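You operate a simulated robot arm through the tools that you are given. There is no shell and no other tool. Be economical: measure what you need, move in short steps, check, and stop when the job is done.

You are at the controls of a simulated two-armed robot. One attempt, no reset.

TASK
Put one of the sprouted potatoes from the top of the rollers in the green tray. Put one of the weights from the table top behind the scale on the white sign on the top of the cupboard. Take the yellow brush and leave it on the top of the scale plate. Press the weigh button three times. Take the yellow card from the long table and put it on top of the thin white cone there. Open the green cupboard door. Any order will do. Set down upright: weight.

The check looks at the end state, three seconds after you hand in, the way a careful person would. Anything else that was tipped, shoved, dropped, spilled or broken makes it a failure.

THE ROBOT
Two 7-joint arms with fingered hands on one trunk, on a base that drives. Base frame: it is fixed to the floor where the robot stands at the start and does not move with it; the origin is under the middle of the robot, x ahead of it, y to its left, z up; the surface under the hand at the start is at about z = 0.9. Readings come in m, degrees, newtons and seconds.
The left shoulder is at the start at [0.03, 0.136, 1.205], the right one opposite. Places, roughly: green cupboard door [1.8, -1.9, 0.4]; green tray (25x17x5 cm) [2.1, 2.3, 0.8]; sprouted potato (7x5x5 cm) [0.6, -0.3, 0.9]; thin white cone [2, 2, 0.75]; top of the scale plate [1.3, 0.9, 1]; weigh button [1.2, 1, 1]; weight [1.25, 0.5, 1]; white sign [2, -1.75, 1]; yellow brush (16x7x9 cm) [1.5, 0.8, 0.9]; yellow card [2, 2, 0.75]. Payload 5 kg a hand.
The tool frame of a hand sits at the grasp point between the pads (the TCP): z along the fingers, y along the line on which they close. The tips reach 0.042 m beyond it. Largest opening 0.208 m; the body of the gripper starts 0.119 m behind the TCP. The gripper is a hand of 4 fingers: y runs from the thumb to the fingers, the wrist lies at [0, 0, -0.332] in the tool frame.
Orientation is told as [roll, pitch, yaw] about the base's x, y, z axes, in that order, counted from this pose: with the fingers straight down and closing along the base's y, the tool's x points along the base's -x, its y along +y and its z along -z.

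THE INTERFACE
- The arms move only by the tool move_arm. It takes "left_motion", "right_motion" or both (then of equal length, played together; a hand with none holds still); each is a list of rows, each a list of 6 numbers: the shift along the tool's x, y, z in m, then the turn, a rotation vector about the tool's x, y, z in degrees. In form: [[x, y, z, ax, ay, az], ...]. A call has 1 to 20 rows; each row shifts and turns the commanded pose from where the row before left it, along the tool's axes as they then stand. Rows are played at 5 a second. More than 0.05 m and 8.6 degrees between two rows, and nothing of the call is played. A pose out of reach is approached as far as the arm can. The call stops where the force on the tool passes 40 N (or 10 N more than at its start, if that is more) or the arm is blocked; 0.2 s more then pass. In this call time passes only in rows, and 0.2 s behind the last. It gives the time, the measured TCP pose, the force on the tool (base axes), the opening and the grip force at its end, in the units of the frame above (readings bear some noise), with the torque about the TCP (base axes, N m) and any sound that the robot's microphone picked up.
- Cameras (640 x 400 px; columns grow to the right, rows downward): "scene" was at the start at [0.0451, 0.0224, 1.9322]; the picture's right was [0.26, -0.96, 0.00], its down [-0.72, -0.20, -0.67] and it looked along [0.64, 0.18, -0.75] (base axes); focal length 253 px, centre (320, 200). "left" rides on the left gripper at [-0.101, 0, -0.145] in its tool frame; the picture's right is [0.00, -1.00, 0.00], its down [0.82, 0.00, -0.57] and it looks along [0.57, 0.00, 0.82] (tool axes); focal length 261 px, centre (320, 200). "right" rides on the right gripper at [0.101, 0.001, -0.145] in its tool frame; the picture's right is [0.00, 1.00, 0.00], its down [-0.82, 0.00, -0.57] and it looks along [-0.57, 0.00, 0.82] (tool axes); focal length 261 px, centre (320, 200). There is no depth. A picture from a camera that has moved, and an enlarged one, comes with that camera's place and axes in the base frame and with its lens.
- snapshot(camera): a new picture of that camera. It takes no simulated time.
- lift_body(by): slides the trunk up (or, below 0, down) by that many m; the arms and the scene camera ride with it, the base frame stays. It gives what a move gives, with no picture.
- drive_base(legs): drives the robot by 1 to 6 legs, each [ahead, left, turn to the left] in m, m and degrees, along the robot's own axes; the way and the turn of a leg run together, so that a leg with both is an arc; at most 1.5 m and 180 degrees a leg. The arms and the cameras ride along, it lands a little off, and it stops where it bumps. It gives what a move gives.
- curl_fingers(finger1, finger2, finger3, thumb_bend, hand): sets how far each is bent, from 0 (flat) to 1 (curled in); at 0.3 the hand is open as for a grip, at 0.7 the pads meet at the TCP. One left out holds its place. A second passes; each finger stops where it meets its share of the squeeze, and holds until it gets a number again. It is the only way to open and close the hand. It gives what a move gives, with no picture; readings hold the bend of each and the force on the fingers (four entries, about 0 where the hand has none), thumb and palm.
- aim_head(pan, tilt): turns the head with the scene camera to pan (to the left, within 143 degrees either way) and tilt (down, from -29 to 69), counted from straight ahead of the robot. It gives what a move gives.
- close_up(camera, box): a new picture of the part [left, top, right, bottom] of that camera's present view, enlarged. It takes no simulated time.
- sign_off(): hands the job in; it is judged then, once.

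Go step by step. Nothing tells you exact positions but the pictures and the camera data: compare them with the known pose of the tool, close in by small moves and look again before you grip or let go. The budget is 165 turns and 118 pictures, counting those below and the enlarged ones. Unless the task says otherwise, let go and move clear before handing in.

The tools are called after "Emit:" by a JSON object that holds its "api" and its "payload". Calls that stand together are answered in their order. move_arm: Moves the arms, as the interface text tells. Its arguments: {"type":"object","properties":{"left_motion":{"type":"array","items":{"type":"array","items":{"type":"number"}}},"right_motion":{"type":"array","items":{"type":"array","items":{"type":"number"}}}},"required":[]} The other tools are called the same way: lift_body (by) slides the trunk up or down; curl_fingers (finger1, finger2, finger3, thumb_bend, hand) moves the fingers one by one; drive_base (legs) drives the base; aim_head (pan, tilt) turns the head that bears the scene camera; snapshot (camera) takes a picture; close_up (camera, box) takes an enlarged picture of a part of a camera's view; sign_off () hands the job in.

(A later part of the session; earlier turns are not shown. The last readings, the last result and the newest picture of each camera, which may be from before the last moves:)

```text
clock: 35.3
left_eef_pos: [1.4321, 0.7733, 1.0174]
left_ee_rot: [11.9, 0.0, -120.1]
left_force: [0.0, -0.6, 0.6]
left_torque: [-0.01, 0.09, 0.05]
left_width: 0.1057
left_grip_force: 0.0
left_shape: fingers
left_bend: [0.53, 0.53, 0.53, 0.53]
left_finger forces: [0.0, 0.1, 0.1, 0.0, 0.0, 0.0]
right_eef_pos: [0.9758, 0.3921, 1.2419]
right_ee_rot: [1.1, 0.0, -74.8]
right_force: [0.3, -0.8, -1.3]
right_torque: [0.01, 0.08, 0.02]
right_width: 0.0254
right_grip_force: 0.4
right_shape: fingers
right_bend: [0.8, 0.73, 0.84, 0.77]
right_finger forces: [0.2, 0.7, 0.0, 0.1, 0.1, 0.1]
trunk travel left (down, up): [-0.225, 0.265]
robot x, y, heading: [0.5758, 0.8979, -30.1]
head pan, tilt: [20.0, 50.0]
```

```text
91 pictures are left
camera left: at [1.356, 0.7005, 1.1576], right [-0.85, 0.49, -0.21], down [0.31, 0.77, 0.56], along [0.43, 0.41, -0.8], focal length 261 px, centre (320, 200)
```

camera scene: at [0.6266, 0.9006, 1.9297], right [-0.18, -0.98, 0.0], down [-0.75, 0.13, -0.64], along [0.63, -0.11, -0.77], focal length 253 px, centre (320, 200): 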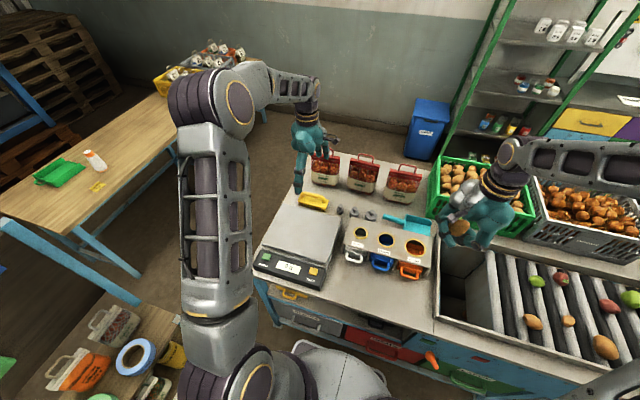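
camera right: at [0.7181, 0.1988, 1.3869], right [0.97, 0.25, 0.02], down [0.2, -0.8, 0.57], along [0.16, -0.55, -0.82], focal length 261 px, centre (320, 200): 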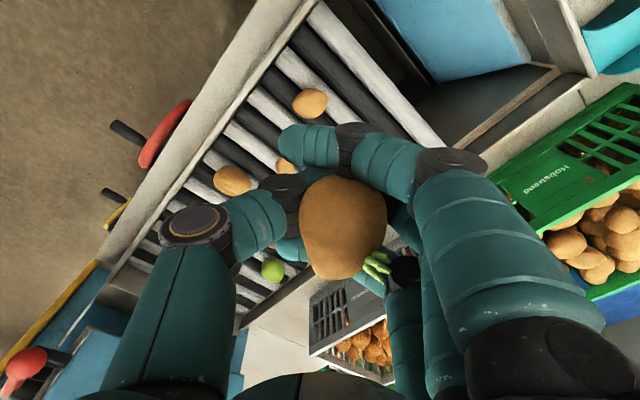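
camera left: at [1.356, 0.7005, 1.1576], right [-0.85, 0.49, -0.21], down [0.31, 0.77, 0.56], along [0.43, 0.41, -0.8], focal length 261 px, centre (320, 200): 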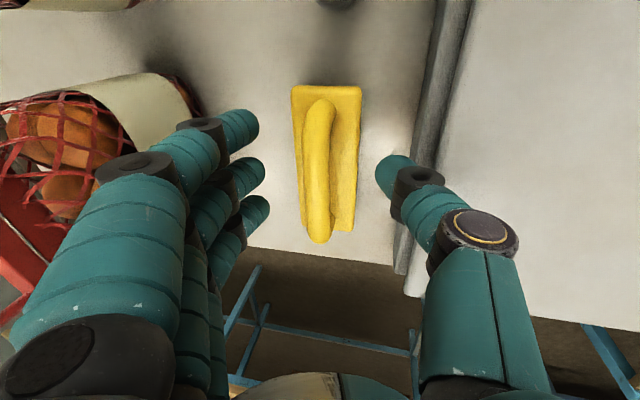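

Well aligned. Descend 4.5 cm more and close.

Emit:
{"api": "move_arm", "payload": {"left_motion": [[0, -0.003, 0.015, 0, 0, 0], [0, -0.003, 0.015, 0, 0, 0], [0, -0.003, 0.013, 0, 0, 0]]}}

Emit:
{"api": "curl_fingers", "payload": {"hand": "left", "finger1": 0.7, "finger2": 0.7, "finger3": 0.7, "thumb_bend": 0.7}}

Emit:
{"api": "snapshot", "payload": {"camera": "left"}}

```text
clock: 36.1
left_eef_pos: [1.4345, 0.7716, 0.9774]
left_ee_rot: [12.3, 0.0, -120.0]
left_force: [14.6, -8.0, 18.8]
left_torque: [0.7, 1.18, -0.09]
left_width: 0.0972
left_grip_force: 11.8
left_shape: fingers
left_bend: [0.53, 0.53, 0.53, 0.54]
left_finger forces: [0.0, 0.1, 0.1, 0.0, 23.7, 0.1]
right_eef_pos: [0.9762, 0.391, 1.243]
right_ee_rot: [1.2, 0.0, -74.8]
right_force: [0.1, 0.5, -0.8]
right_torque: [0.0, 0.0, -0.03]
right_width: 0.0251
right_grip_force: 0.0
right_shape: fingers
right_bend: [0.8, 0.73, 0.84, 0.77]
right_finger forces: [0.1, 0.7, 0.1, 0.0, 0.1, 0.0]
trunk travel left (down, up): [-0.225, 0.265]
robot x, y, heading: [0.5776, 0.8965, -29.9]
head pan, tilt: [20.0, 50.0]
```

```text
clock: 37.1
left_eef_pos: [1.4309, 0.7735, 0.9746]
left_ee_rot: [12.0, 0.1, -120.1]
left_force: [-1.3, -0.9, 13.2]
left_torque: [-0.18, -0.52, -0.04]
left_width: 0.0665
left_grip_force: 30.6
left_shape: fingers
left_bend: [0.59, 0.59, 0.6, 0.66]
left_finger forces: [11.5, 12.5, 13.6, 0.0, 22.9, 0.1]
right_eef_pos: [0.9752, 0.393, 1.2423]
right_ee_rot: [1.2, 0.0, -74.9]
right_force: [-0.3, -0.6, -0.9]
right_torque: [0.02, 0.02, 0.03]
right_width: 0.0251
right_grip_force: 0.7
right_shape: fingers
right_bend: [0.8, 0.73, 0.84, 0.77]
right_finger forces: [0.3, 0.7, 0.0, 0.0, 0.0, 0.0]
trunk travel left (down, up): [-0.225, 0.265]
robot x, y, heading: [0.5794, 0.901, -30.2]
head pan, tilt: [20.0, 50.0]
```

```text
90 pictures are left
camera left: at [1.3549, 0.7005, 1.1155], right [-0.85, 0.49, -0.21], down [0.31, 0.77, 0.56], along [0.43, 0.41, -0.8], focal length 261 px, centre (320, 200)
```

left: 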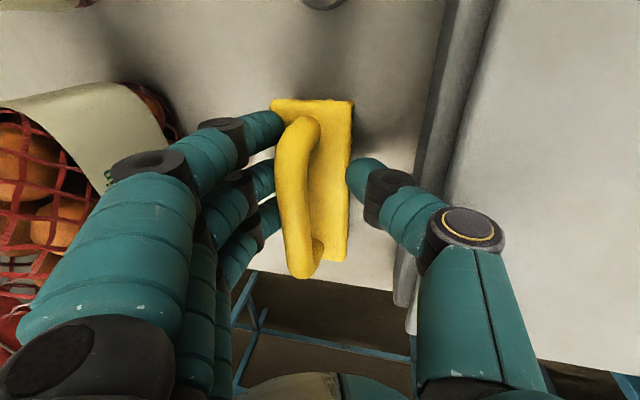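

Firm 30 N grip on the brush. Lift 10 cm and carry it over the scale plate centre.

Emit:
{"api": "move_arm", "payload": {"left_motion": [[0, 0.004, -0.019, 0, 0, 0], [0, 0.0083, -0.039, 0, 0, 0], [0, 0.0083, -0.039, 0, 0, 0], [-0.004, -0.04, -0.0083, 0, 0, 0], [-0.004, -0.04, -0.0083, 0, 0, 0], [-0.004, -0.04, -0.0083, 0, 0, 0], [-0.004, -0.04, -0.0083, 0, 0, 0], [0, -0.034, -0.0073, 0, 0, 0]]}}

Emit:
{"api": "snapshot", "payload": {"camera": "left"}}

Emit:
{"api": "close_up", "payload": {"camera": "scene", "box": [220, 160, 380, 300]}}

```text
clock: 38.9
left_eef_pos: [1.2515, 0.8582, 1.0702]
left_ee_rot: [12.0, 0.0, -120.1]
left_force: [-0.2, -0.4, -0.7]
left_torque: [-0.04, 0.05, 0.02]
left_width: 0.0668
left_grip_force: 24.2
left_shape: fingers
left_bend: [0.59, 0.6, 0.6, 0.66]
left_finger forces: [8.8, 8.5, 8.4, 0.0, 21.9, 0.0]
right_eef_pos: [0.9742, 0.3924, 1.2441]
right_ee_rot: [1.2, -0.1, -74.7]
right_force: [-0.4, 0.1, -0.5]
right_torque: [-0.06, -0.07, -0.02]
right_width: 0.0253
right_grip_force: 0.7
right_shape: fingers
right_bend: [0.8, 0.73, 0.84, 0.77]
right_finger forces: [0.2, 0.7, 0.0, 0.0, 0.0, 0.0]
trunk travel left (down, up): [-0.225, 0.265]
robot x, y, heading: [0.5763, 0.8952, -30.4]
head pan, tilt: [20.0, 50.0]
```

```text
89 pictures are left
camera left: at [1.1749, 0.7848, 1.2121], right [-0.85, 0.49, -0.21], down [0.31, 0.77, 0.56], along [0.43, 0.41, -0.8], focal length 261 px, centre (320, 200)
```

left: 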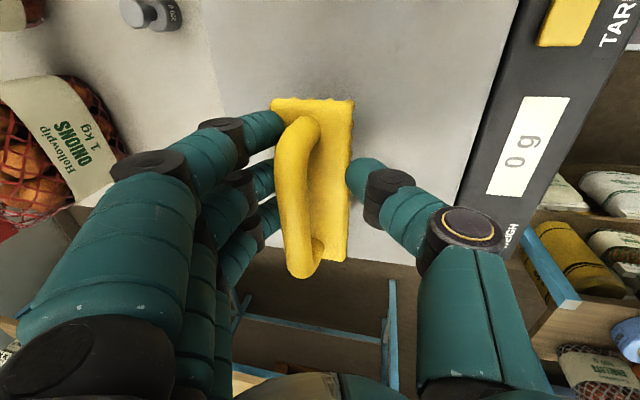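

```text
2.86 times, centred on (300, 230) of scene
camera zoom: at [0.6258, 0.901, 1.9298], right [-0.18, -0.98, 0.0], down [-0.75, 0.13, -0.64], along [0.63, -0.11, -0.77], focal length 722 px, centre (377, 114)
```

zoom: 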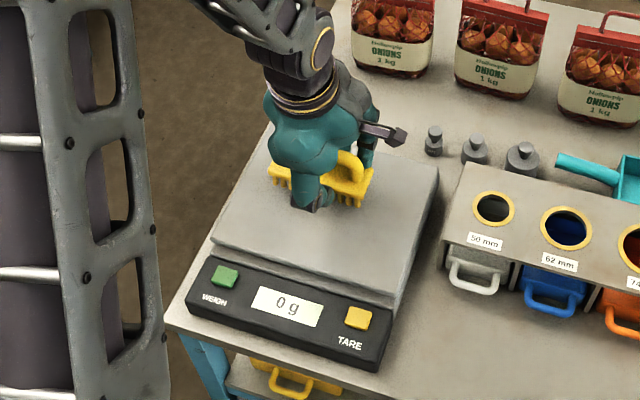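

Over the plate. Lower gently until contact.

Emit:
{"api": "move_arm", "payload": {"left_motion": [[0, -0.0021, 0.0098, 0, 0, 0], [0, -0.0021, 0.0098, 0, 0, 0], [0, 0, 0, 0, 0, 0]]}}

Emit:
{"api": "close_up", "payload": {"camera": "scene", "box": [250, 180, 350, 260]}}

```text
clock: 39.7
left_eef_pos: [1.2514, 0.8573, 1.0528]
left_ee_rot: [12.1, 0.0, -120.1]
left_force: [-0.3, 0.8, -1.3]
left_torque: [-0.01, 0.03, -0.01]
left_width: 0.0666
left_grip_force: 23.9
left_shape: fingers
left_bend: [0.59, 0.6, 0.6, 0.66]
left_finger forces: [8.8, 8.6, 8.5, 0.0, 21.8, 0.0]
right_eef_pos: [0.9759, 0.392, 1.2437]
right_ee_rot: [1.2, 0.0, -74.8]
right_force: [0.2, 0.5, -0.2]
right_torque: [0.0, -0.05, -0.02]
right_width: 0.0254
right_grip_force: 0.4
right_shape: fingers
right_bend: [0.8, 0.73, 0.84, 0.77]
right_finger forces: [0.3, 0.6, 0.1, 0.0, 0.0, 0.1]
trunk travel left (down, up): [-0.225, 0.265]
robot x, y, heading: [0.58, 0.8995, -30.2]
head pan, tilt: [20.0, 50.0]
```

```text
5.00 times, centred on (300, 220) of scene
camera zoom: at [0.6264, 0.9008, 1.9297], right [-0.18, -0.98, 0.0], down [-0.75, 0.13, -0.64], along [0.63, -0.11, -0.77], focal length 1264 px, centre (420, 100)
```

zoom: 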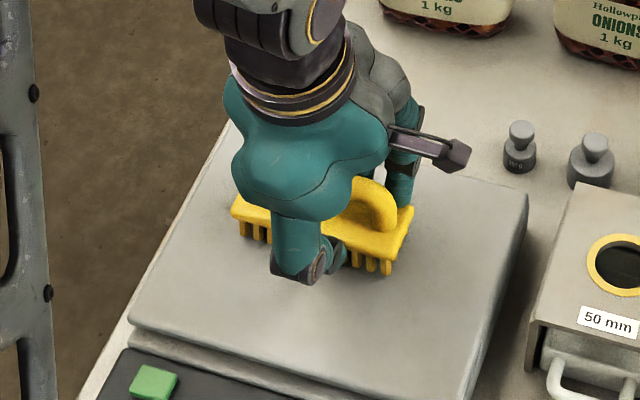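

Close to the plate; creep down in 5 mm steps.

Emit:
{"api": "move_arm", "payload": {"left_motion": [[0, -0.001, 0.005, 0, 0, 0], [0, -0.001, 0.005, 0, 0, 0], [0, 0, 0, 0, 0, 0]]}}

```text
clock: 40.5
left_eef_pos: [1.2517, 0.8591, 1.0433]
left_ee_rot: [12.2, -0.1, -120.1]
left_force: [0.7, 2.2, 24.0]
left_torque: [-0.4, -0.98, 0.14]
left_width: 0.0665
left_grip_force: 30.4
left_shape: fingers
left_bend: [0.59, 0.59, 0.6, 0.66]
left_finger forces: [12.0, 13.2, 14.5, 0.0, 22.6, 0.0]
right_eef_pos: [0.9741, 0.3922, 1.2426]
right_ee_rot: [1.2, -0.2, -74.8]
right_force: [0.1, -0.4, -0.5]
right_torque: [0.03, 0.0, 0.02]
right_width: 0.0252
right_grip_force: 0.7
right_shape: fingers
right_bend: [0.8, 0.73, 0.84, 0.77]
right_finger forces: [0.2, 0.6, 0.1, 0.1, 0.0, 0.1]
trunk travel left (down, up): [-0.225, 0.265]
robot x, y, heading: [0.574, 0.8976, -30.0]
head pan, tilt: [20.0, 50.0]
```

Contact. Ease up 3 mm, open, and rise.

Emit:
{"api": "move_arm", "payload": {"left_motion": [[0, 0.0006, -0.003, 0, 0, 0]]}}

Emit:
{"api": "curl_fingers", "payload": {"hand": "left", "finger1": 0.5, "finger2": 0.5, "finger3": 0.5, "thumb_bend": 0.52}}

Emit:
{"api": "snapshot", "payload": {"camera": "left"}}

```text
clock: 40.9
left_eef_pos: [1.2514, 0.8583, 1.0446]
left_ee_rot: [12.0, 0.0, -120.1]
left_force: [4.1, -1.6, 15.7]
left_torque: [-0.35, -0.85, 0.11]
left_width: 0.0665
left_grip_force: 29.3
left_shape: fingers
left_bend: [0.59, 0.59, 0.6, 0.66]
left_finger forces: [12.2, 13.0, 14.2, 0.0, 20.4, 0.0]
right_eef_pos: [0.9753, 0.3919, 1.2434]
right_ee_rot: [1.2, 0.0, -74.8]
right_force: [0.1, -0.5, -1.1]
right_torque: [0.0, 0.01, -0.01]
right_width: 0.0251
right_grip_force: 0.4
right_shape: fingers
right_bend: [0.8, 0.73, 0.84, 0.77]
right_finger forces: [0.1, 0.7, 0.0, 0.0, 0.0, 0.1]
trunk travel left (down, up): [-0.225, 0.265]
robot x, y, heading: [0.5795, 0.8974, -30.2]
head pan, tilt: [20.0, 50.0]
```

```text
clock: 41.9
left_eef_pos: [1.2514, 0.8589, 1.0439]
left_ee_rot: [11.9, 0.0, -120.1]
left_force: [0.3, -0.5, -0.1]
left_torque: [-0.01, -0.02, 0.0]
left_width: 0.1147
left_grip_force: 0.1
left_shape: fingers
left_bend: [0.5, 0.5, 0.5, 0.52]
left_finger forces: [0.0, 0.0, 0.0, 0.0, 0.0, 0.0]
right_eef_pos: [0.9758, 0.3923, 1.2436]
right_ee_rot: [1.1, -0.1, -74.8]
right_force: [0.3, 0.3, -1.7]
right_torque: [-0.02, -0.03, 0.0]
right_width: 0.0253
right_grip_force: 0.9
right_shape: fingers
right_bend: [0.8, 0.73, 0.84, 0.77]
right_finger forces: [0.1, 0.7, 0.0, 0.1, 0.1, 0.1]
trunk travel left (down, up): [-0.225, 0.265]
robot x, y, heading: [0.5784, 0.8974, -29.9]
head pan, tilt: [20.0, 50.0]
```

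```text
86 pictures are left
camera left: at [1.175, 0.7854, 1.1859], right [-0.85, 0.49, -0.21], down [0.31, 0.77, 0.56], along [0.43, 0.41, -0.8], focal length 261 px, centre (320, 200)
```

left: 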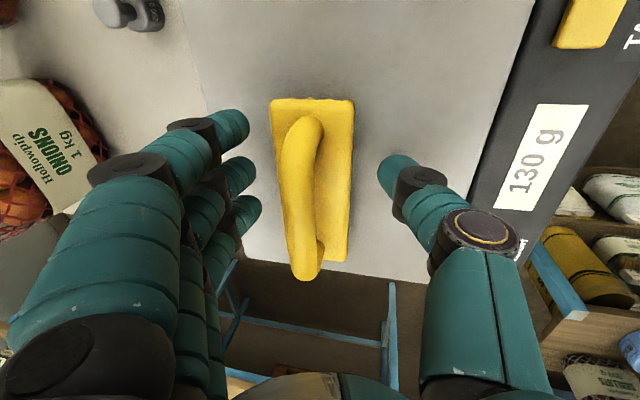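

Scale reads 130 g; brush stands on the plate. Rise, level the hand, turn back, and form a pressing thumb.

Emit:
{"api": "move_arm", "payload": {"left_motion": [[0, 0.0083, -0.039, 0, 0, 0], [0, 0.0083, -0.039, 0, 0, 0], [0, 0.0083, -0.039, 0, 0, 0], [0, 0.0083, -0.039, 0, 0, 0], [0, 0, 0, 6, 0, 0], [0, 0, 0, 6, 0, 0], [0, 0, 0, 0, 0, -8.2], [0, 0, 0, 0, 0, -8.2], [0, 0, 0, 0, 0, -8.2], [0, 0, 0, 0, 0, -8.2], [0, 0, 0, 0, 0, -8.2], [0, 0, 0, 0, 0, -8.2], [0, 0, 0, 0, 0, -8.2], [0, 0, 0, 0, 0, -8.2], [0, 0, 0, 0, 0, -8.2], [0, 0, 0, 0, 0, -8.2], [0, 0, 0, 0, 0, -8]]}}

Emit:
{"api": "curl_fingers", "payload": {"hand": "left", "finger1": 1.0, "finger2": 1.0, "finger3": 1.0, "thumb_bend": 0.5}}

Emit:
{"api": "snapshot", "payload": {"camera": "left"}}

Emit:
{"api": "snapshot", "payload": {"camera": "scene"}}

```text
clock: 45.5
left_eef_pos: [1.2516, 0.8588, 1.206]
left_ee_rot: [0.0, 0.0, -30.0]
left_force: [0.5, -0.4, 0.5]
left_torque: [0.01, 0.04, -0.01]
left_width: 0.1152
left_grip_force: 0.1
left_shape: fingers
left_bend: [0.5, 0.5, 0.5, 0.52]
left_finger forces: [0.0, 0.0, 0.1, 0.0, 0.0, 0.1]
right_eef_pos: [0.9757, 0.3918, 1.2436]
right_ee_rot: [1.2, 0.0, -74.7]
right_force: [0.2, -0.4, -0.3]
right_torque: [-0.02, -0.01, 0.03]
right_width: 0.0254
right_grip_force: 0.3
right_shape: fingers
right_bend: [0.8, 0.73, 0.84, 0.77]
right_finger forces: [0.1, 0.7, 0.1, 0.0, 0.0, 0.1]
trunk travel left (down, up): [-0.225, 0.265]
robot x, y, heading: [0.5757, 0.8999, -30.1]
head pan, tilt: [20.0, 50.0]
```

```text
clock: 46.5
left_eef_pos: [1.2515, 0.8584, 1.2061]
left_ee_rot: [0.0, 0.0, -30.2]
left_force: [-0.2, 0.5, 0.2]
left_torque: [0.05, -0.01, 0.0]
left_width: 0.0841
left_grip_force: 0.0
left_shape: fingers
left_bend: [1.0, 1.0, 1.0, 0.5]
left_finger forces: [0.0, 0.0, 0.0, 0.0, 0.0, 0.0]
right_eef_pos: [0.9748, 0.3925, 1.2429]
right_ee_rot: [1.2, -0.1, -74.8]
right_force: [-0.1, -0.7, -1.0]
right_torque: [0.0, -0.01, -0.01]
right_width: 0.0253
right_grip_force: 1.0
right_shape: fingers
right_bend: [0.8, 0.73, 0.84, 0.77]
right_finger forces: [0.1, 0.7, 0.0, 0.0, 0.0, 0.0]
trunk travel left (down, up): [-0.225, 0.265]
robot x, y, heading: [0.5796, 0.8959, -29.9]
head pan, tilt: [20.0, 50.0]
```

```text
85 pictures are left
camera left: at [1.3393, 0.808, 1.3487], right [-0.5, -0.87, 0.0], down [-0.71, 0.41, 0.57], along [-0.5, 0.28, -0.82], focal length 261 px, centre (320, 200)
```

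left: 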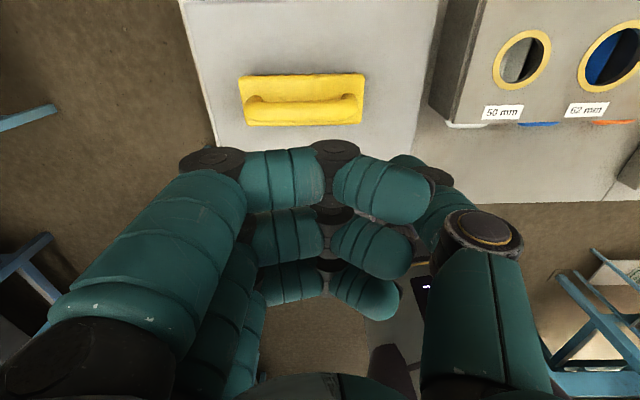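

```text
84 pictures are left
camera scene: at [0.6266, 0.9005, 1.9297], right [-0.18, -0.98, 0.0], down [-0.75, 0.13, -0.64], along [0.63, -0.11, -0.77], focal length 253 px, centre (320, 200)
```

scene: 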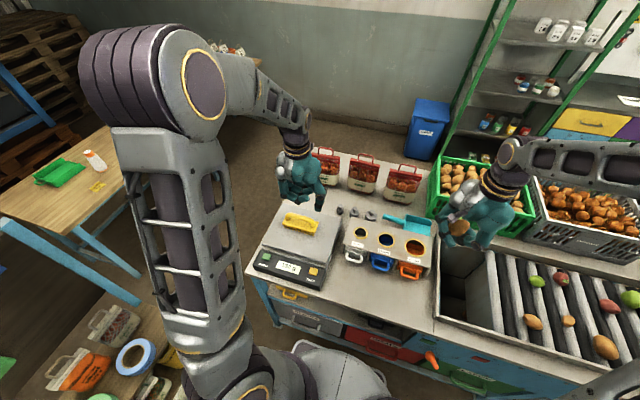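

Thumb protrudes below the fist; I move it above the WEIGH button with a slight tilt making the thumb lowest.

Emit:
{"api": "move_arm", "payload": {"left_motion": [[0.035, 0.0305, 0, 0, 0, 0], [0.035, 0.0305, 0, 0, 0, 0], [0.035, 0.0305, 0, 0, 0, 0], [0.035, 0.0305, 0, 0, 0, 0], [0.034, 0.031, 0, 0, 0, 0], [0, 0, 0.045, 0, 0, 0], [0, 0, 0.045, 0, 0, 0], [0, 0, 0.03, -6, 0, 0], [0, 0, 0, -6, 0, 0]]}}

Emit:
{"api": "snapshot", "payload": {"camera": "left"}}

Emit:
{"api": "close_up", "payload": {"camera": "scene", "box": [220, 190, 340, 290]}}

```text
clock: 48.5
left_eef_pos: [1.1751, 1.0767, 1.0851]
left_ee_rot: [12.1, -0.1, -30.0]
left_force: [0.2, -0.6, 0.3]
left_torque: [0.13, -0.05, -0.01]
left_width: 0.0844
left_grip_force: 0.1
left_shape: fingers
left_bend: [1.0, 1.0, 1.0, 0.5]
left_finger forces: [0.1, 0.1, 0.0, 0.0, 0.0, 0.0]
right_eef_pos: [0.9768, 0.3911, 1.2424]
right_ee_rot: [1.2, -0.1, -74.8]
right_force: [-0.6, -1.1, -1.4]
right_torque: [0.1, -0.1, -0.03]
right_width: 0.0256
right_grip_force: 0.1
right_shape: fingers
right_bend: [0.8, 0.73, 0.84, 0.77]
right_finger forces: [0.0, 0.7, 0.0, 0.0, 0.0, 0.1]
trunk travel left (down, up): [-0.225, 0.265]
robot x, y, heading: [0.5801, 0.8977, -30.3]
head pan, tilt: [20.0, 50.0]
```

```text
83 pictures are left
camera left: at [1.248, 0.9999, 1.2257], right [-0.49, -0.85, -0.21], down [-0.77, 0.3, 0.56], along [-0.41, 0.43, -0.8], focal length 261 px, centre (320, 200)
```

left: 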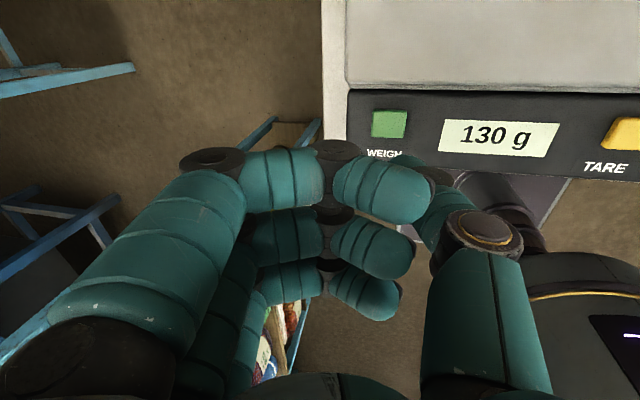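

```text
4.00 times, centred on (280, 240) of scene
camera zoom: at [0.6257, 0.8984, 1.9298], right [-0.18, -0.98, 0.0], down [-0.75, 0.14, -0.64], along [0.63, -0.11, -0.77], focal length 1011 px, centre (480, 40)
```

zoom: 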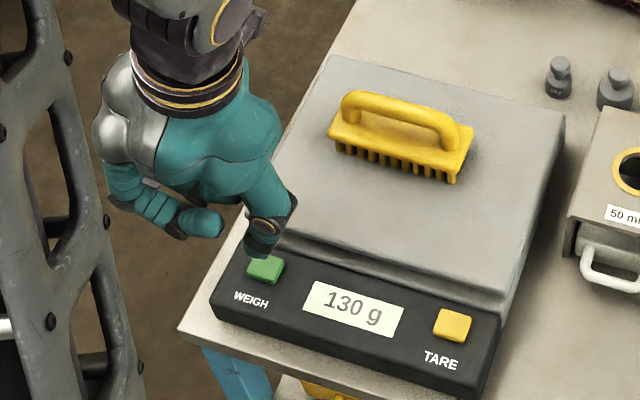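

Tip is about 1 cm short of the button; correct and lower to just above it.

Emit:
{"api": "move_arm", "payload": {"left_motion": [[-0.004, 0.014, 0, 0, 0, 0], [0, -0.004, 0.0196, 0, 0, 0], [0, -0.004, 0.0196, 0, 0, 0], [0, -0.002, 0.0098, 0, 0, 0]]}}

Emit:
{"api": "close_up", "payload": {"camera": "scene", "box": [245, 220, 325, 280]}}

Emit:
{"api": "snapshot", "payload": {"camera": "left"}}

```text
clock: 49.5
left_eef_pos: [1.1875, 1.0875, 1.0379]
left_ee_rot: [12.0, -0.1, -30.1]
left_force: [0.5, 0.6, 0.8]
left_torque: [0.02, -0.04, -0.01]
left_width: 0.0845
left_grip_force: 0.1
left_shape: fingers
left_bend: [1.0, 1.0, 1.0, 0.5]
left_finger forces: [0.1, 0.0, 0.0, 0.0, 0.0, 0.1]
right_eef_pos: [0.9764, 0.392, 1.2435]
right_ee_rot: [1.2, -0.1, -74.8]
right_force: [0.2, 0.0, -1.4]
right_torque: [0.03, 0.02, 0.01]
right_width: 0.0253
right_grip_force: 0.9
right_shape: fingers
right_bend: [0.8, 0.73, 0.84, 0.77]
right_finger forces: [0.1, 0.7, 0.1, 0.0, 0.0, 0.1]
trunk travel left (down, up): [-0.225, 0.265]
robot x, y, heading: [0.5789, 0.896, -30.2]
head pan, tilt: [20.0, 50.0]
```

```text
6.67 times, centred on (285, 250) of scene
camera zoom: at [0.6267, 0.9002, 1.9297], right [-0.18, -0.98, 0.0], down [-0.75, 0.13, -0.64], along [0.63, -0.11, -0.77], focal length 1685 px, centre (553, -133)
```

zoom: 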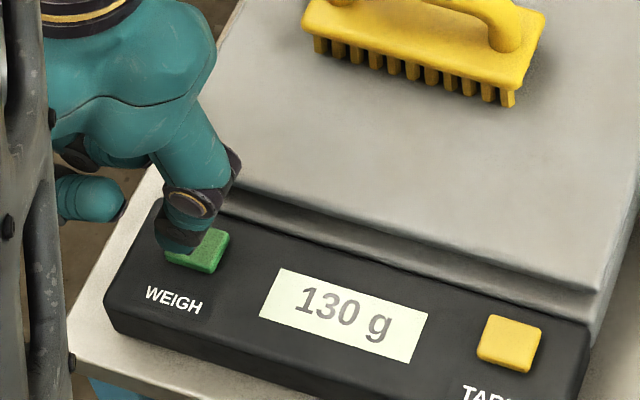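

```text
80 pictures are left
camera left: at [1.2601, 1.0117, 1.1783], right [-0.49, -0.85, -0.21], down [-0.77, 0.3, 0.56], along [-0.41, 0.43, -0.8], focal length 261 px, centre (320, 200)
```

left: 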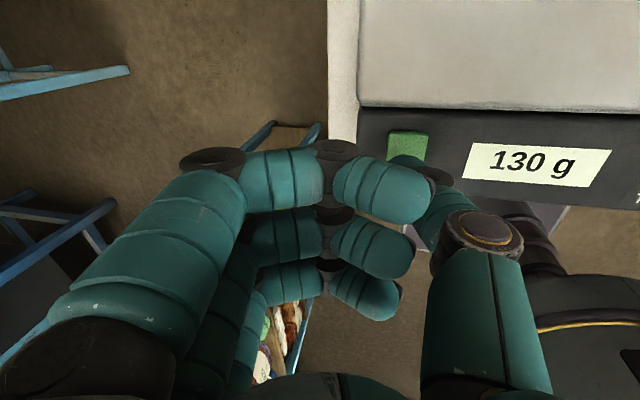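

Nearly over the button; small correction and press down in 5 mm rows.

Emit:
{"api": "move_arm", "payload": {"left_motion": [[-0.007, -0.002, 0, 0, 0, 0], [0, -0.001, 0.005, 0, 0, 0], [0, -0.001, 0.005, 0, 0, 0], [0, -0.001, 0.005, 0, 0, 0]]}}

Emit:
{"api": "close_up", "payload": {"camera": "scene", "box": [245, 220, 325, 280]}}

```text
clock: 50.5
left_eef_pos: [1.1937, 1.0844, 1.022]
left_ee_rot: [12.0, 0.1, -30.0]
left_force: [0.0, -0.2, 1.5]
left_torque: [-0.09, 0.0, 0.04]
left_width: 0.0845
left_grip_force: 0.1
left_shape: fingers
left_bend: [1.0, 1.0, 1.0, 0.5]
left_finger forces: [0.1, 0.0, 0.1, 0.0, 1.2, 0.0]
right_eef_pos: [0.9755, 0.3915, 1.2429]
right_ee_rot: [1.2, 0.0, -74.8]
right_force: [-0.2, 0.2, -1.0]
right_torque: [0.02, 0.0, 0.01]
right_width: 0.0255
right_grip_force: 0.4
right_shape: fingers
right_bend: [0.8, 0.73, 0.84, 0.77]
right_finger forces: [0.1, 0.8, 0.0, 0.0, 0.1, 0.0]
trunk travel left (down, up): [-0.225, 0.265]
robot x, y, heading: [0.5792, 0.8965, -30.0]
head pan, tilt: [20.0, 50.0]
```

```text
6.67 times, centred on (285, 250) of scene
camera zoom: at [0.6266, 0.9005, 1.9297], right [-0.18, -0.98, 0.0], down [-0.75, 0.13, -0.64], along [0.63, -0.11, -0.77], focal length 1685 px, centre (553, -133)
```

zoom: 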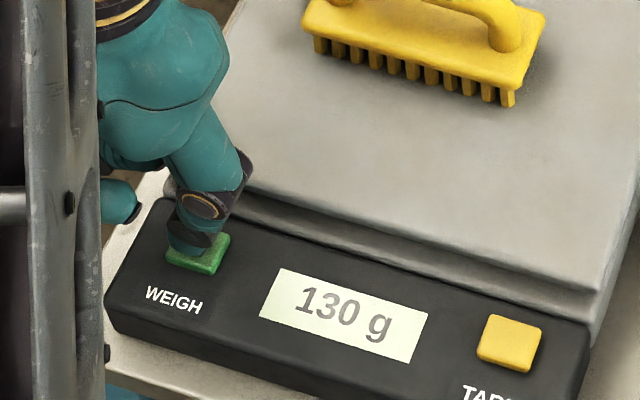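

The thumb rests on the green button with 1 N. Press a further 4–6 mm and watch for a sound.

Emit:
{"api": "move_arm", "payload": {"left_motion": [[0, -0.0006, 0.003, 0, 0, 0], [0, -0.0006, 0.003, 0, 0, 0], [0, 0, 0, 0, 0, 0]]}}

```text
clock: 51.3
left_eef_pos: [1.1921, 1.0842, 1.0171]
left_ee_rot: [12.0, 0.0, -30.1]
left_force: [-2.1, -1.1, 18.6]
left_torque: [-1.1, 0.64, -0.08]
left_width: 0.084
left_grip_force: 9.3
left_shape: fingers
left_bend: [1.0, 1.0, 1.0, 0.5]
left_finger forces: [0.0, 0.0, 0.0, 0.0, 18.4, 0.0]
right_eef_pos: [0.9751, 0.3921, 1.2435]
right_ee_rot: [1.2, 0.0, -74.8]
right_force: [-0.4, -0.2, -0.7]
right_torque: [0.0, 0.03, 0.03]
right_width: 0.0252
right_grip_force: 0.8
right_shape: fingers
right_bend: [0.8, 0.73, 0.84, 0.77]
right_finger forces: [0.1, 0.7, 0.1, 0.0, 0.1, 0.1]
trunk travel left (down, up): [-0.225, 0.265]
robot x, y, heading: [0.5794, 0.8984, -30.0]
head pan, tilt: [20.0, 50.0]
heard: click
```

Click heard: press one. Release by 1.5 cm and look at the display before repeating.

Emit:
{"api": "move_arm", "payload": {"left_motion": [[0, 0.002, -0.01, 0, 0, 0], [0, 0.001, -0.006, 0, 0, 0], [0, 0, 0, 0, 0, 0]]}}

Emit:
{"api": "close_up", "payload": {"camera": "scene", "box": [245, 220, 325, 280]}}

Emit:
{"api": "move_arm", "payload": {"left_motion": [[0, -0.002, 0.01, 0, 0, 0], [0, -0.001, 0.006, 0, 0, 0], [0, 0, 0, 0, 0, 0]]}}

```text
clock: 52.1
left_eef_pos: [1.1941, 1.0818, 1.0317]
left_ee_rot: [12.0, 0.1, -30.2]
left_force: [-0.2, 0.3, -0.8]
left_torque: [-0.04, 0.03, -0.01]
left_width: 0.0846
left_grip_force: 0.0
left_shape: fingers
left_bend: [1.0, 1.0, 1.0, 0.5]
left_finger forces: [0.1, 0.0, 0.1, 0.0, 0.1, 0.1]
right_eef_pos: [0.9772, 0.3916, 1.2431]
right_ee_rot: [1.2, -0.1, -74.8]
right_force: [-0.1, -0.2, -1.0]
right_torque: [-0.03, 0.02, 0.01]
right_width: 0.0253
right_grip_force: 0.7
right_shape: fingers
right_bend: [0.8, 0.73, 0.84, 0.77]
right_finger forces: [0.1, 0.8, 0.0, 0.0, 0.0, 0.1]
trunk travel left (down, up): [-0.225, 0.265]
robot x, y, heading: [0.5758, 0.8959, -30.3]
head pan, tilt: [20.0, 50.0]
```

```text
6.67 times, centred on (285, 250) of scene
camera zoom: at [0.627, 0.9009, 1.9297], right [-0.18, -0.98, 0.0], down [-0.75, 0.13, -0.64], along [0.63, -0.11, -0.77], focal length 1685 px, centre (553, -133)
```

zoom: 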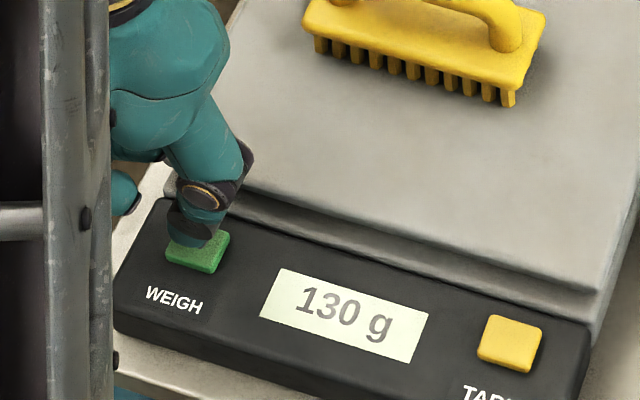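

```text
clock: 52.9
left_eef_pos: [1.1937, 1.0822, 1.016]
left_ee_rot: [12.0, 0.1, -30.1]
left_force: [-2.3, -2.7, 24.5]
left_torque: [-1.46, 0.87, -0.04]
left_width: 0.0845
left_grip_force: 11.5
left_shape: fingers
left_bend: [1.0, 1.0, 1.0, 0.5]
left_finger forces: [0.1, 0.0, 0.0, 0.1, 23.7, 0.0]
right_eef_pos: [0.975, 0.3918, 1.2432]
right_ee_rot: [1.1, 0.0, -75.0]
right_force: [0.3, 0.1, -0.5]
right_torque: [-0.05, 0.05, -0.03]
right_width: 0.0252
right_grip_force: 0.7
right_shape: fingers
right_bend: [0.8, 0.73, 0.84, 0.77]
right_finger forces: [0.1, 0.7, 0.0, 0.0, 0.1, 0.0]
trunk travel left (down, up): [-0.225, 0.265]
robot x, y, heading: [0.5794, 0.8985, -29.9]
head pan, tilt: [20.0, 50.0]
heard: click
```

Second click. Release, press a third time, then release.

Emit:
{"api": "move_arm", "payload": {"left_motion": [[0, 0.002, -0.01, 0, 0, 0], [0, 0.001, -0.006, 0, 0, 0], [0, 0, 0, 0, 0, 0]]}}

Emit:
{"api": "move_arm", "payload": {"left_motion": [[0, -0.002, 0.01, 0, 0, 0], [0, -0.001, 0.006, 0, 0, 0], [0, 0, 0, 0, 0, 0]]}}

Emit:
{"api": "move_arm", "payload": {"left_motion": [[0, 0.002, -0.01, 0, 0, 0], [0, 0.004, -0.02, 0, 0, 0], [0, 0.008, -0.04, 0, 0, 0], [0, 0.008, -0.04, 0, 0, 0], [0, 0.008, -0.04, 0, 0, 0], [0, 0.008, -0.04, 0, 0, 0], [0, 0, 0, 6, 0, 0], [0, 0, 0, 6, 0, 0]]}}

```text
clock: 53.7
left_eef_pos: [1.1926, 1.083, 1.0327]
left_ee_rot: [12.0, 0.1, -30.1]
left_force: [-0.2, -0.1, 0.1]
left_torque: [-0.01, 0.01, -0.01]
left_width: 0.0847
left_grip_force: 0.0
left_shape: fingers
left_bend: [1.0, 1.0, 1.0, 0.5]
left_finger forces: [0.1, 0.0, 0.1, 0.1, 0.0, 0.0]
right_eef_pos: [0.9764, 0.3915, 1.2436]
right_ee_rot: [1.1, 0.0, -74.9]
right_force: [-1.0, 0.0, -1.2]
right_torque: [-0.02, 0.02, 0.0]
right_width: 0.0253
right_grip_force: 0.6
right_shape: fingers
right_bend: [0.8, 0.73, 0.84, 0.77]
right_finger forces: [0.1, 0.6, 0.0, 0.1, 0.1, 0.1]
trunk travel left (down, up): [-0.225, 0.265]
robot x, y, heading: [0.577, 0.8967, -29.9]
head pan, tilt: [20.0, 50.0]
```

```text
clock: 54.5
left_eef_pos: [1.193, 1.0821, 1.0175]
left_ee_rot: [12.0, 0.0, -30.1]
left_force: [-4.5, -0.9, 19.0]
left_torque: [-1.06, 0.91, -0.26]
left_width: 0.0841
left_grip_force: 9.6
left_shape: fingers
left_bend: [1.0, 1.0, 1.0, 0.5]
left_finger forces: [0.0, 0.0, 0.0, 0.0, 19.6, 0.0]
right_eef_pos: [0.9758, 0.391, 1.2428]
right_ee_rot: [1.2, -0.1, -74.8]
right_force: [0.2, 0.1, -0.2]
right_torque: [-0.01, 0.09, 0.04]
right_width: 0.0255
right_grip_force: 0.2
right_shape: fingers
right_bend: [0.8, 0.73, 0.84, 0.77]
right_finger forces: [0.1, 0.7, 0.1, 0.1, 0.0, 0.1]
trunk travel left (down, up): [-0.225, 0.265]
robot x, y, heading: [0.5767, 0.8993, -29.7]
head pan, tilt: [20.0, 50.0]
heard: click
```

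```text
clock: 56.3
left_eef_pos: [1.1919, 1.0813, 1.2083]
left_ee_rot: [-0.1, -0.1, -30.2]
left_force: [-0.1, 0.1, 0.4]
left_torque: [-0.04, -0.06, 0.01]
left_width: 0.0847
left_grip_force: 0.0
left_shape: fingers
left_bend: [1.0, 1.0, 1.0, 0.5]
left_finger forces: [0.1, 0.0, 0.0, 0.0, 0.0, 0.1]
right_eef_pos: [0.9744, 0.3928, 1.2436]
right_ee_rot: [1.2, -0.2, -74.8]
right_force: [0.4, 1.4, -1.0]
right_torque: [-0.06, -0.05, -0.01]
right_width: 0.0253
right_grip_force: 0.8
right_shape: fingers
right_bend: [0.8, 0.73, 0.84, 0.77]
right_finger forces: [0.2, 0.7, 0.1, 0.1, 0.0, 0.1]
trunk travel left (down, up): [-0.225, 0.265]
robot x, y, heading: [0.5794, 0.8981, -30.2]
head pan, tilt: [20.0, 50.0]
```

Three clicks registered. Next the weight: the smallest one at about [1.363,0.670], with free space to its left. Move the left hand above it.

Emit:
{"api": "curl_fingers", "payload": {"hand": "left", "finger1": 0.45, "finger2": 0.5, "finger3": 0.45, "thumb_bend": 0.55}}

Emit:
{"api": "move_arm", "payload": {"left_motion": [[-0.039, -0.03, 0, 0, 0, 0], [-0.039, -0.03, 0, 0, 0, 0], [-0.039, -0.03, 0, 0, 0, 0], [-0.039, -0.03, 0, 0, 0, 0], [-0.039, -0.03, 0, 0, 0, 0], [-0.039, -0.03, 0, 0, 0, 0], [-0.039, -0.03, 0, 0, 0, 0], [-0.039, -0.03, 0, 0, 0, 0], [-0.039, -0.03, 0, 0, 0, 0], [0, 0, 0.035, 5, 0, 0], [0, 0, 0.035, 5, 0, 0]]}}

Emit:
{"api": "snapshot", "payload": {"camera": "left"}}

Emit:
{"api": "close_up", "payload": {"camera": "scene", "box": [270, 150, 430, 250]}}

```text
clock: 57.3
left_eef_pos: [1.1904, 1.0815, 1.21]
left_ee_rot: [0.0, 0.0, -30.1]
left_force: [-0.5, 0.8, 0.1]
left_torque: [0.0, -0.03, -0.02]
left_width: 0.1207
left_grip_force: 0.1
left_shape: fingers
left_bend: [0.45, 0.5, 0.45, 0.55]
left_finger forces: [0.0, 0.0, 0.0, 0.0, 0.0, 0.0]
right_eef_pos: [0.9763, 0.3918, 1.243]
right_ee_rot: [1.2, 0.0, -74.8]
right_force: [0.0, -0.3, -1.5]
right_torque: [0.0, -0.01, 0.0]
right_width: 0.0252
right_grip_force: 0.2
right_shape: fingers
right_bend: [0.8, 0.73, 0.84, 0.77]
right_finger forces: [0.1, 0.8, 0.1, 0.0, 0.1, 0.0]
trunk travel left (down, up): [-0.225, 0.265]
robot x, y, heading: [0.5798, 0.901, -29.8]
head pan, tilt: [20.0, 50.0]
```

```text
clock: 59.7
left_eef_pos: [1.3607, 0.6673, 1.1404]
left_ee_rot: [-10.0, 0.1, -30.3]
left_force: [0.7, -2.1, -0.2]
left_torque: [0.21, 0.03, 0.0]
left_width: 0.1208
left_grip_force: 0.1
left_shape: fingers
left_bend: [0.45, 0.5, 0.45, 0.55]
left_finger forces: [0.0, 0.1, 0.1, 0.0, 0.0, 0.0]
right_eef_pos: [0.9764, 0.39, 1.2418]
right_ee_rot: [1.0, 0.0, -74.8]
right_force: [0.1, -0.6, -1.2]
right_torque: [0.05, 0.1, 0.01]
right_width: 0.025
right_grip_force: 0.5
right_shape: fingers
right_bend: [0.8, 0.73, 0.84, 0.77]
right_finger forces: [0.1, 0.6, 0.1, 0.0, 0.0, 0.0]
trunk travel left (down, up): [-0.225, 0.265]
robot x, y, heading: [0.5797, 0.8979, -30.4]
head pan, tilt: [20.0, 50.0]
```

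```text
77 pictures are left
camera left: at [1.4615, 0.6373, 1.2809], right [-0.49, -0.85, 0.18], down [-0.66, 0.49, 0.56], along [-0.57, 0.16, -0.81], focal length 261 px, centre (320, 200)
```

left: 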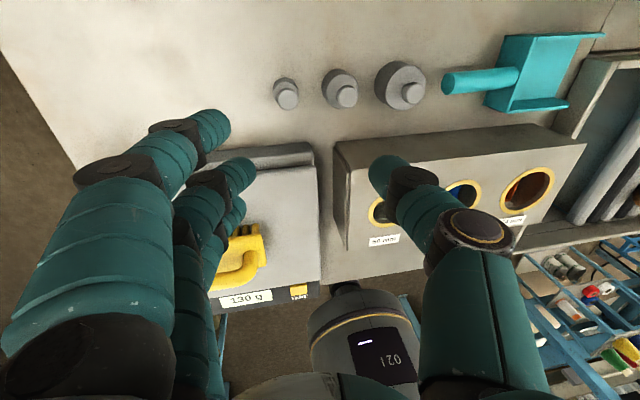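

```text
4.00 times, centred on (350, 200) of scene
camera zoom: at [0.6287, 0.8993, 1.9296], right [-0.18, -0.98, 0.0], down [-0.76, 0.14, -0.64], along [0.63, -0.11, -0.77], focal length 1011 px, centre (200, 200)
```

zoom: 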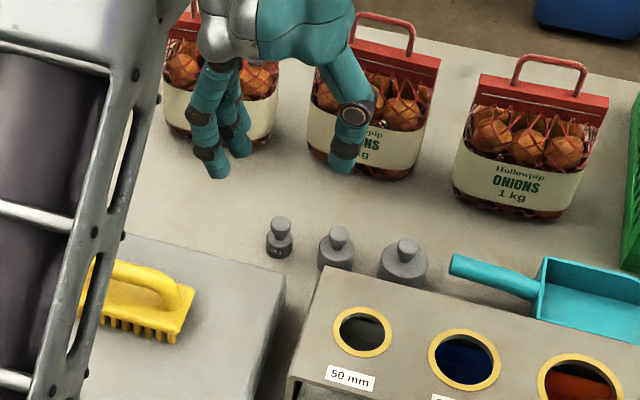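

Small weight at about [1.378,0.665], top near z 0.955. Lower to z≈1.02 with correction and look.

Emit:
{"api": "curl_fingers", "payload": {"hand": "left", "finger1": 0.45, "finger2": 0.52, "finger3": 0.45, "thumb_bend": 0.6}}

Emit:
{"api": "move_arm", "payload": {"left_motion": [[-0.008, 0.01, 0.039, 0, 0, 0], [-0.008, 0.01, 0.039, 0, 0, 0], [0, 0.008, 0.039, 0, 0, 0]]}}

Emit:
{"api": "snapshot", "payload": {"camera": "left"}}

Emit:
{"api": "close_up", "payload": {"camera": "scene", "box": [290, 160, 390, 230]}}

```text
clock: 60.7
left_eef_pos: [1.3593, 0.6691, 1.1417]
left_ee_rot: [-10.1, 0.2, -30.1]
left_force: [-0.3, 0.0, 0.1]
left_torque: [0.01, -0.01, 0.0]
left_width: 0.1085
left_grip_force: 0.1
left_shape: fingers
left_bend: [0.45, 0.52, 0.45, 0.6]
left_finger forces: [0.0, 0.0, 0.0, 0.1, 0.0, 0.0]
right_eef_pos: [0.9762, 0.3924, 1.2434]
right_ee_rot: [1.2, 0.0, -74.8]
right_force: [-0.7, -0.5, -0.8]
right_torque: [0.01, 0.05, -0.02]
right_width: 0.0253
right_grip_force: 0.0
right_shape: fingers
right_bend: [0.8, 0.73, 0.84, 0.77]
right_finger forces: [0.2, 0.6, 0.1, 0.0, 0.0, 0.0]
trunk travel left (down, up): [-0.225, 0.265]
robot x, y, heading: [0.5756, 0.8972, -30.0]
head pan, tilt: [20.0, 50.0]
```

```text
clock: 61.5
left_eef_pos: [1.3764, 0.6678, 1.0175]
left_ee_rot: [-10.0, 0.0, -30.1]
left_force: [0.5, 0.0, 0.4]
left_torque: [0.01, 0.12, -0.01]
left_width: 0.1084
left_grip_force: 0.0
left_shape: fingers
left_bend: [0.45, 0.52, 0.45, 0.6]
left_finger forces: [0.0, 0.1, 0.0, 0.0, 0.0, 0.1]
right_eef_pos: [0.9768, 0.3919, 1.2426]
right_ee_rot: [1.1, 0.0, -74.8]
right_force: [1.3, 0.8, -1.7]
right_torque: [-0.02, 0.11, -0.02]
right_width: 0.0251
right_grip_force: 0.2
right_shape: fingers
right_bend: [0.8, 0.73, 0.84, 0.77]
right_finger forces: [0.1, 0.6, 0.1, 0.0, 0.0, 0.0]
trunk travel left (down, up): [-0.225, 0.265]
robot x, y, heading: [0.5758, 0.8986, -30.0]
head pan, tilt: [20.0, 50.0]
```

```text
75 pictures are left
camera left: at [1.4772, 0.638, 1.1598], right [-0.49, -0.85, 0.17], down [-0.66, 0.49, 0.56], along [-0.57, 0.16, -0.81], focal length 261 px, centre (320, 200)
```

left: 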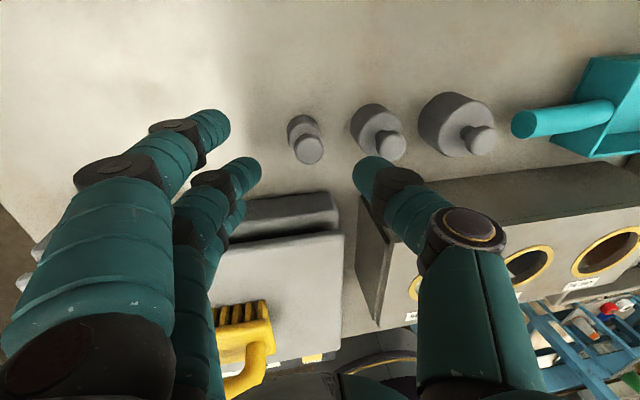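

```text
5.71 times, centred on (340, 195) of scene
camera zoom: at [0.6282, 0.9003, 1.9296], right [-0.18, -0.98, 0.0], down [-0.76, 0.13, -0.64], along [0.63, -0.11, -0.77], focal length 1444 px, centre (206, 229)
```

zoom: 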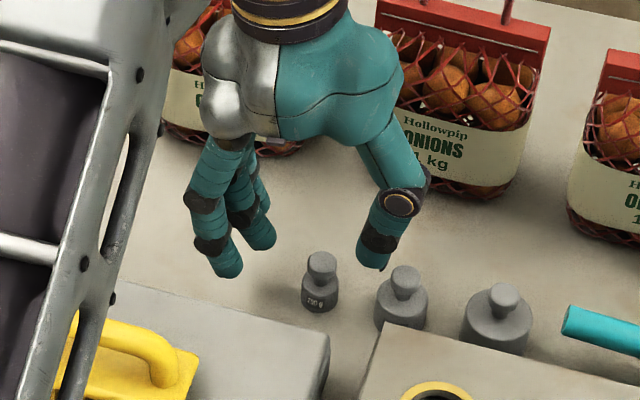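

Position good; bring the thumb in a little so it fits in the gap between weights, lower 3.5 cm, and look.

Emit:
{"api": "curl_fingers", "payload": {"hand": "left", "finger1": 0.45, "finger2": 0.54, "finger3": 0.45, "thumb_bend": 0.63}}

Emit:
{"api": "move_arm", "payload": {"left_motion": [[-0.006, 0.001, 0.0175, 0, 0, 0], [0, 0.003, 0.0175, 0, 0, 0]]}}

Emit:
{"api": "snapshot", "payload": {"camera": "left"}}

Emit:
{"api": "close_up", "payload": {"camera": "scene", "box": [300, 180, 380, 230]}}

```text
clock: 62.5
left_eef_pos: [1.3759, 0.667, 1.0187]
left_ee_rot: [-9.9, 0.1, -30.1]
left_force: [0.1, 0.4, -0.3]
left_torque: [0.03, -0.03, 0.0]
left_width: 0.1011
left_grip_force: 0.0
left_shape: fingers
left_bend: [0.45, 0.54, 0.45, 0.63]
left_finger forces: [0.1, 0.0, 0.0, 0.1, 0.0, 0.0]
right_eef_pos: [0.9755, 0.3917, 1.2431]
right_ee_rot: [1.2, 0.0, -74.8]
right_force: [0.1, 0.8, -0.6]
right_torque: [-0.01, -0.02, -0.01]
right_width: 0.0251
right_grip_force: 0.2
right_shape: fingers
right_bend: [0.8, 0.73, 0.84, 0.77]
right_finger forces: [0.1, 0.7, 0.1, 0.0, 0.0, 0.0]
trunk travel left (down, up): [-0.225, 0.265]
robot x, y, heading: [0.5763, 0.8952, -30.1]
head pan, tilt: [20.0, 50.0]
```

```text
clock: 63.1
left_eef_pos: [1.3802, 0.6626, 0.9848]
left_ee_rot: [-9.9, 0.0, -30.0]
left_force: [-0.3, -1.1, 0.0]
left_torque: [-0.03, 0.01, -0.04]
left_width: 0.1011
left_grip_force: 0.1
left_shape: fingers
left_bend: [0.45, 0.54, 0.45, 0.63]
left_finger forces: [0.1, 0.1, 0.0, 0.1, 0.0, 0.0]
right_eef_pos: [0.9757, 0.3921, 1.2439]
right_ee_rot: [1.1, 0.0, -74.8]
right_force: [-1.0, 0.5, -1.0]
right_torque: [-0.03, 0.0, -0.02]
right_width: 0.0256
right_grip_force: 0.2
right_shape: fingers
right_bend: [0.8, 0.73, 0.84, 0.77]
right_finger forces: [0.1, 0.7, 0.1, 0.1, 0.0, 0.0]
trunk travel left (down, up): [-0.225, 0.265]
robot x, y, heading: [0.5807, 0.8953, -30.2]
head pan, tilt: [20.0, 50.0]
```

```text
73 pictures are left
camera left: at [1.4813, 0.634, 1.1264], right [-0.49, -0.85, 0.17], down [-0.66, 0.49, 0.56], along [-0.57, 0.16, -0.81], focal length 261 px, centre (320, 200)
```

left: 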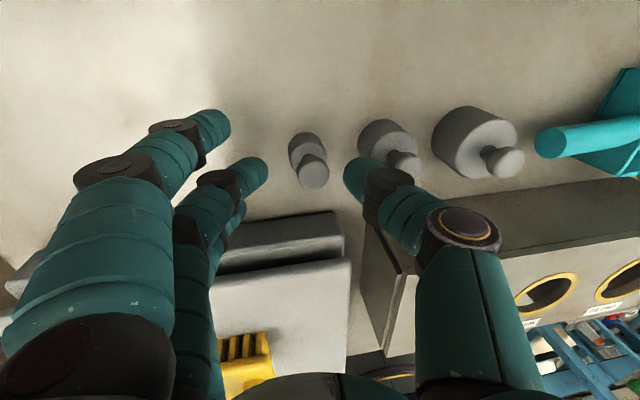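

```text
8.00 times, centred on (340, 205) of scene
camera zoom: at [0.6267, 0.9008, 1.9297], right [-0.18, -0.98, 0.0], down [-0.75, 0.13, -0.64], along [0.63, -0.11, -0.77], focal length 2022 px, centre (160, 160)
```

zoom: 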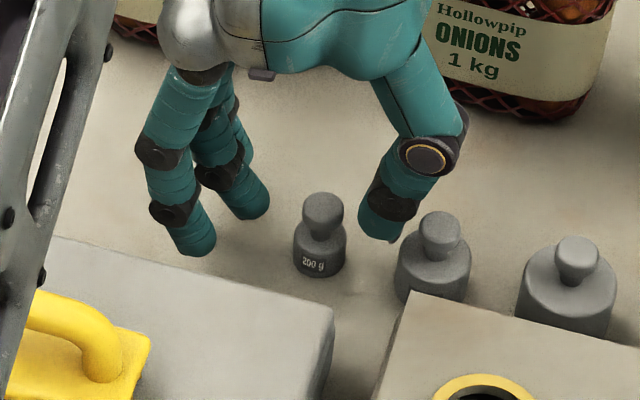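

The gap is tight but fits; shift 4 mm left and lower the last 3 cm gently.

Emit:
{"api": "move_arm", "payload": {"left_motion": [[0, 0.005, 0.005, 0, 0, 0], [0, 0.0015, 0.009, 0, 0, 0], [0, 0.0015, 0.009, 0, 0, 0], [0, 0.0015, 0.0075, 0, 0, 0]]}}

Emit:
{"api": "snapshot", "payload": {"camera": "left"}}

Emit:
{"api": "close_up", "payload": {"camera": "scene", "box": [300, 180, 380, 230]}}

```text
clock: 64.0
left_eef_pos: [1.3854, 0.6644, 0.9655]
left_ee_rot: [-10.0, -0.3, -30.1]
left_force: [-7.5, 5.0, 28.9]
left_torque: [2.33, 0.04, 0.58]
left_width: 0.1009
left_grip_force: 14.3
left_shape: fingers
left_bend: [0.45, 0.54, 0.45, 0.63]
left_finger forces: [8.2, 0.0, 20.3, 0.0, 0.0, 0.0]
right_eef_pos: [0.9752, 0.3929, 1.2436]
right_ee_rot: [1.3, 0.1, -74.8]
right_force: [1.0, -1.0, -0.7]
right_torque: [0.03, 0.17, -0.02]
right_width: 0.0255
right_grip_force: 0.5
right_shape: fingers
right_bend: [0.8, 0.73, 0.84, 0.77]
right_finger forces: [0.1, 0.6, 0.1, 0.1, 0.0, 0.0]
trunk travel left (down, up): [-0.225, 0.265]
robot x, y, heading: [0.5773, 0.8959, -30.4]
head pan, tilt: [20.0, 50.0]
stopped in row 4 (left hand): the force on the tool passed its limit at 46 N (the readings are from after the stop); the commanded pose is now the measured one
```

```text
71 pictures are left
camera left: at [1.4848, 0.6366, 1.1069], right [-0.49, -0.85, 0.17], down [-0.67, 0.5, 0.56], along [-0.56, 0.16, -0.81], focal length 261 px, centre (320, 200)
```

left: 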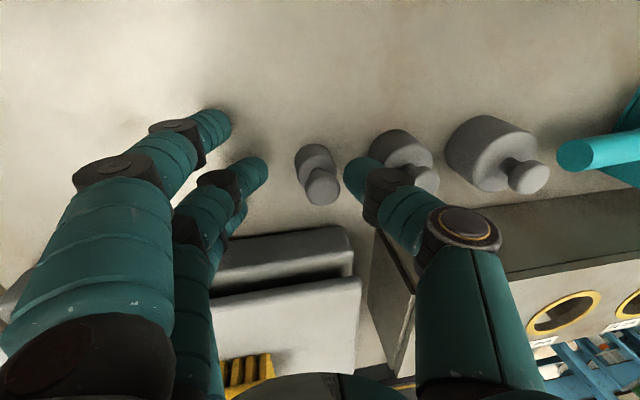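

```text
8.00 times, centred on (340, 205) of scene
camera zoom: at [0.6252, 0.9009, 1.93], right [-0.17, -0.98, 0.0], down [-0.75, 0.13, -0.64], along [0.63, -0.11, -0.77], focal length 2022 px, centre (160, 160)
```

zoom: 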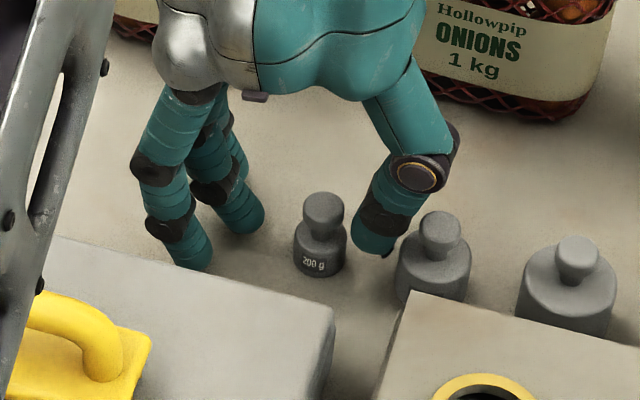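

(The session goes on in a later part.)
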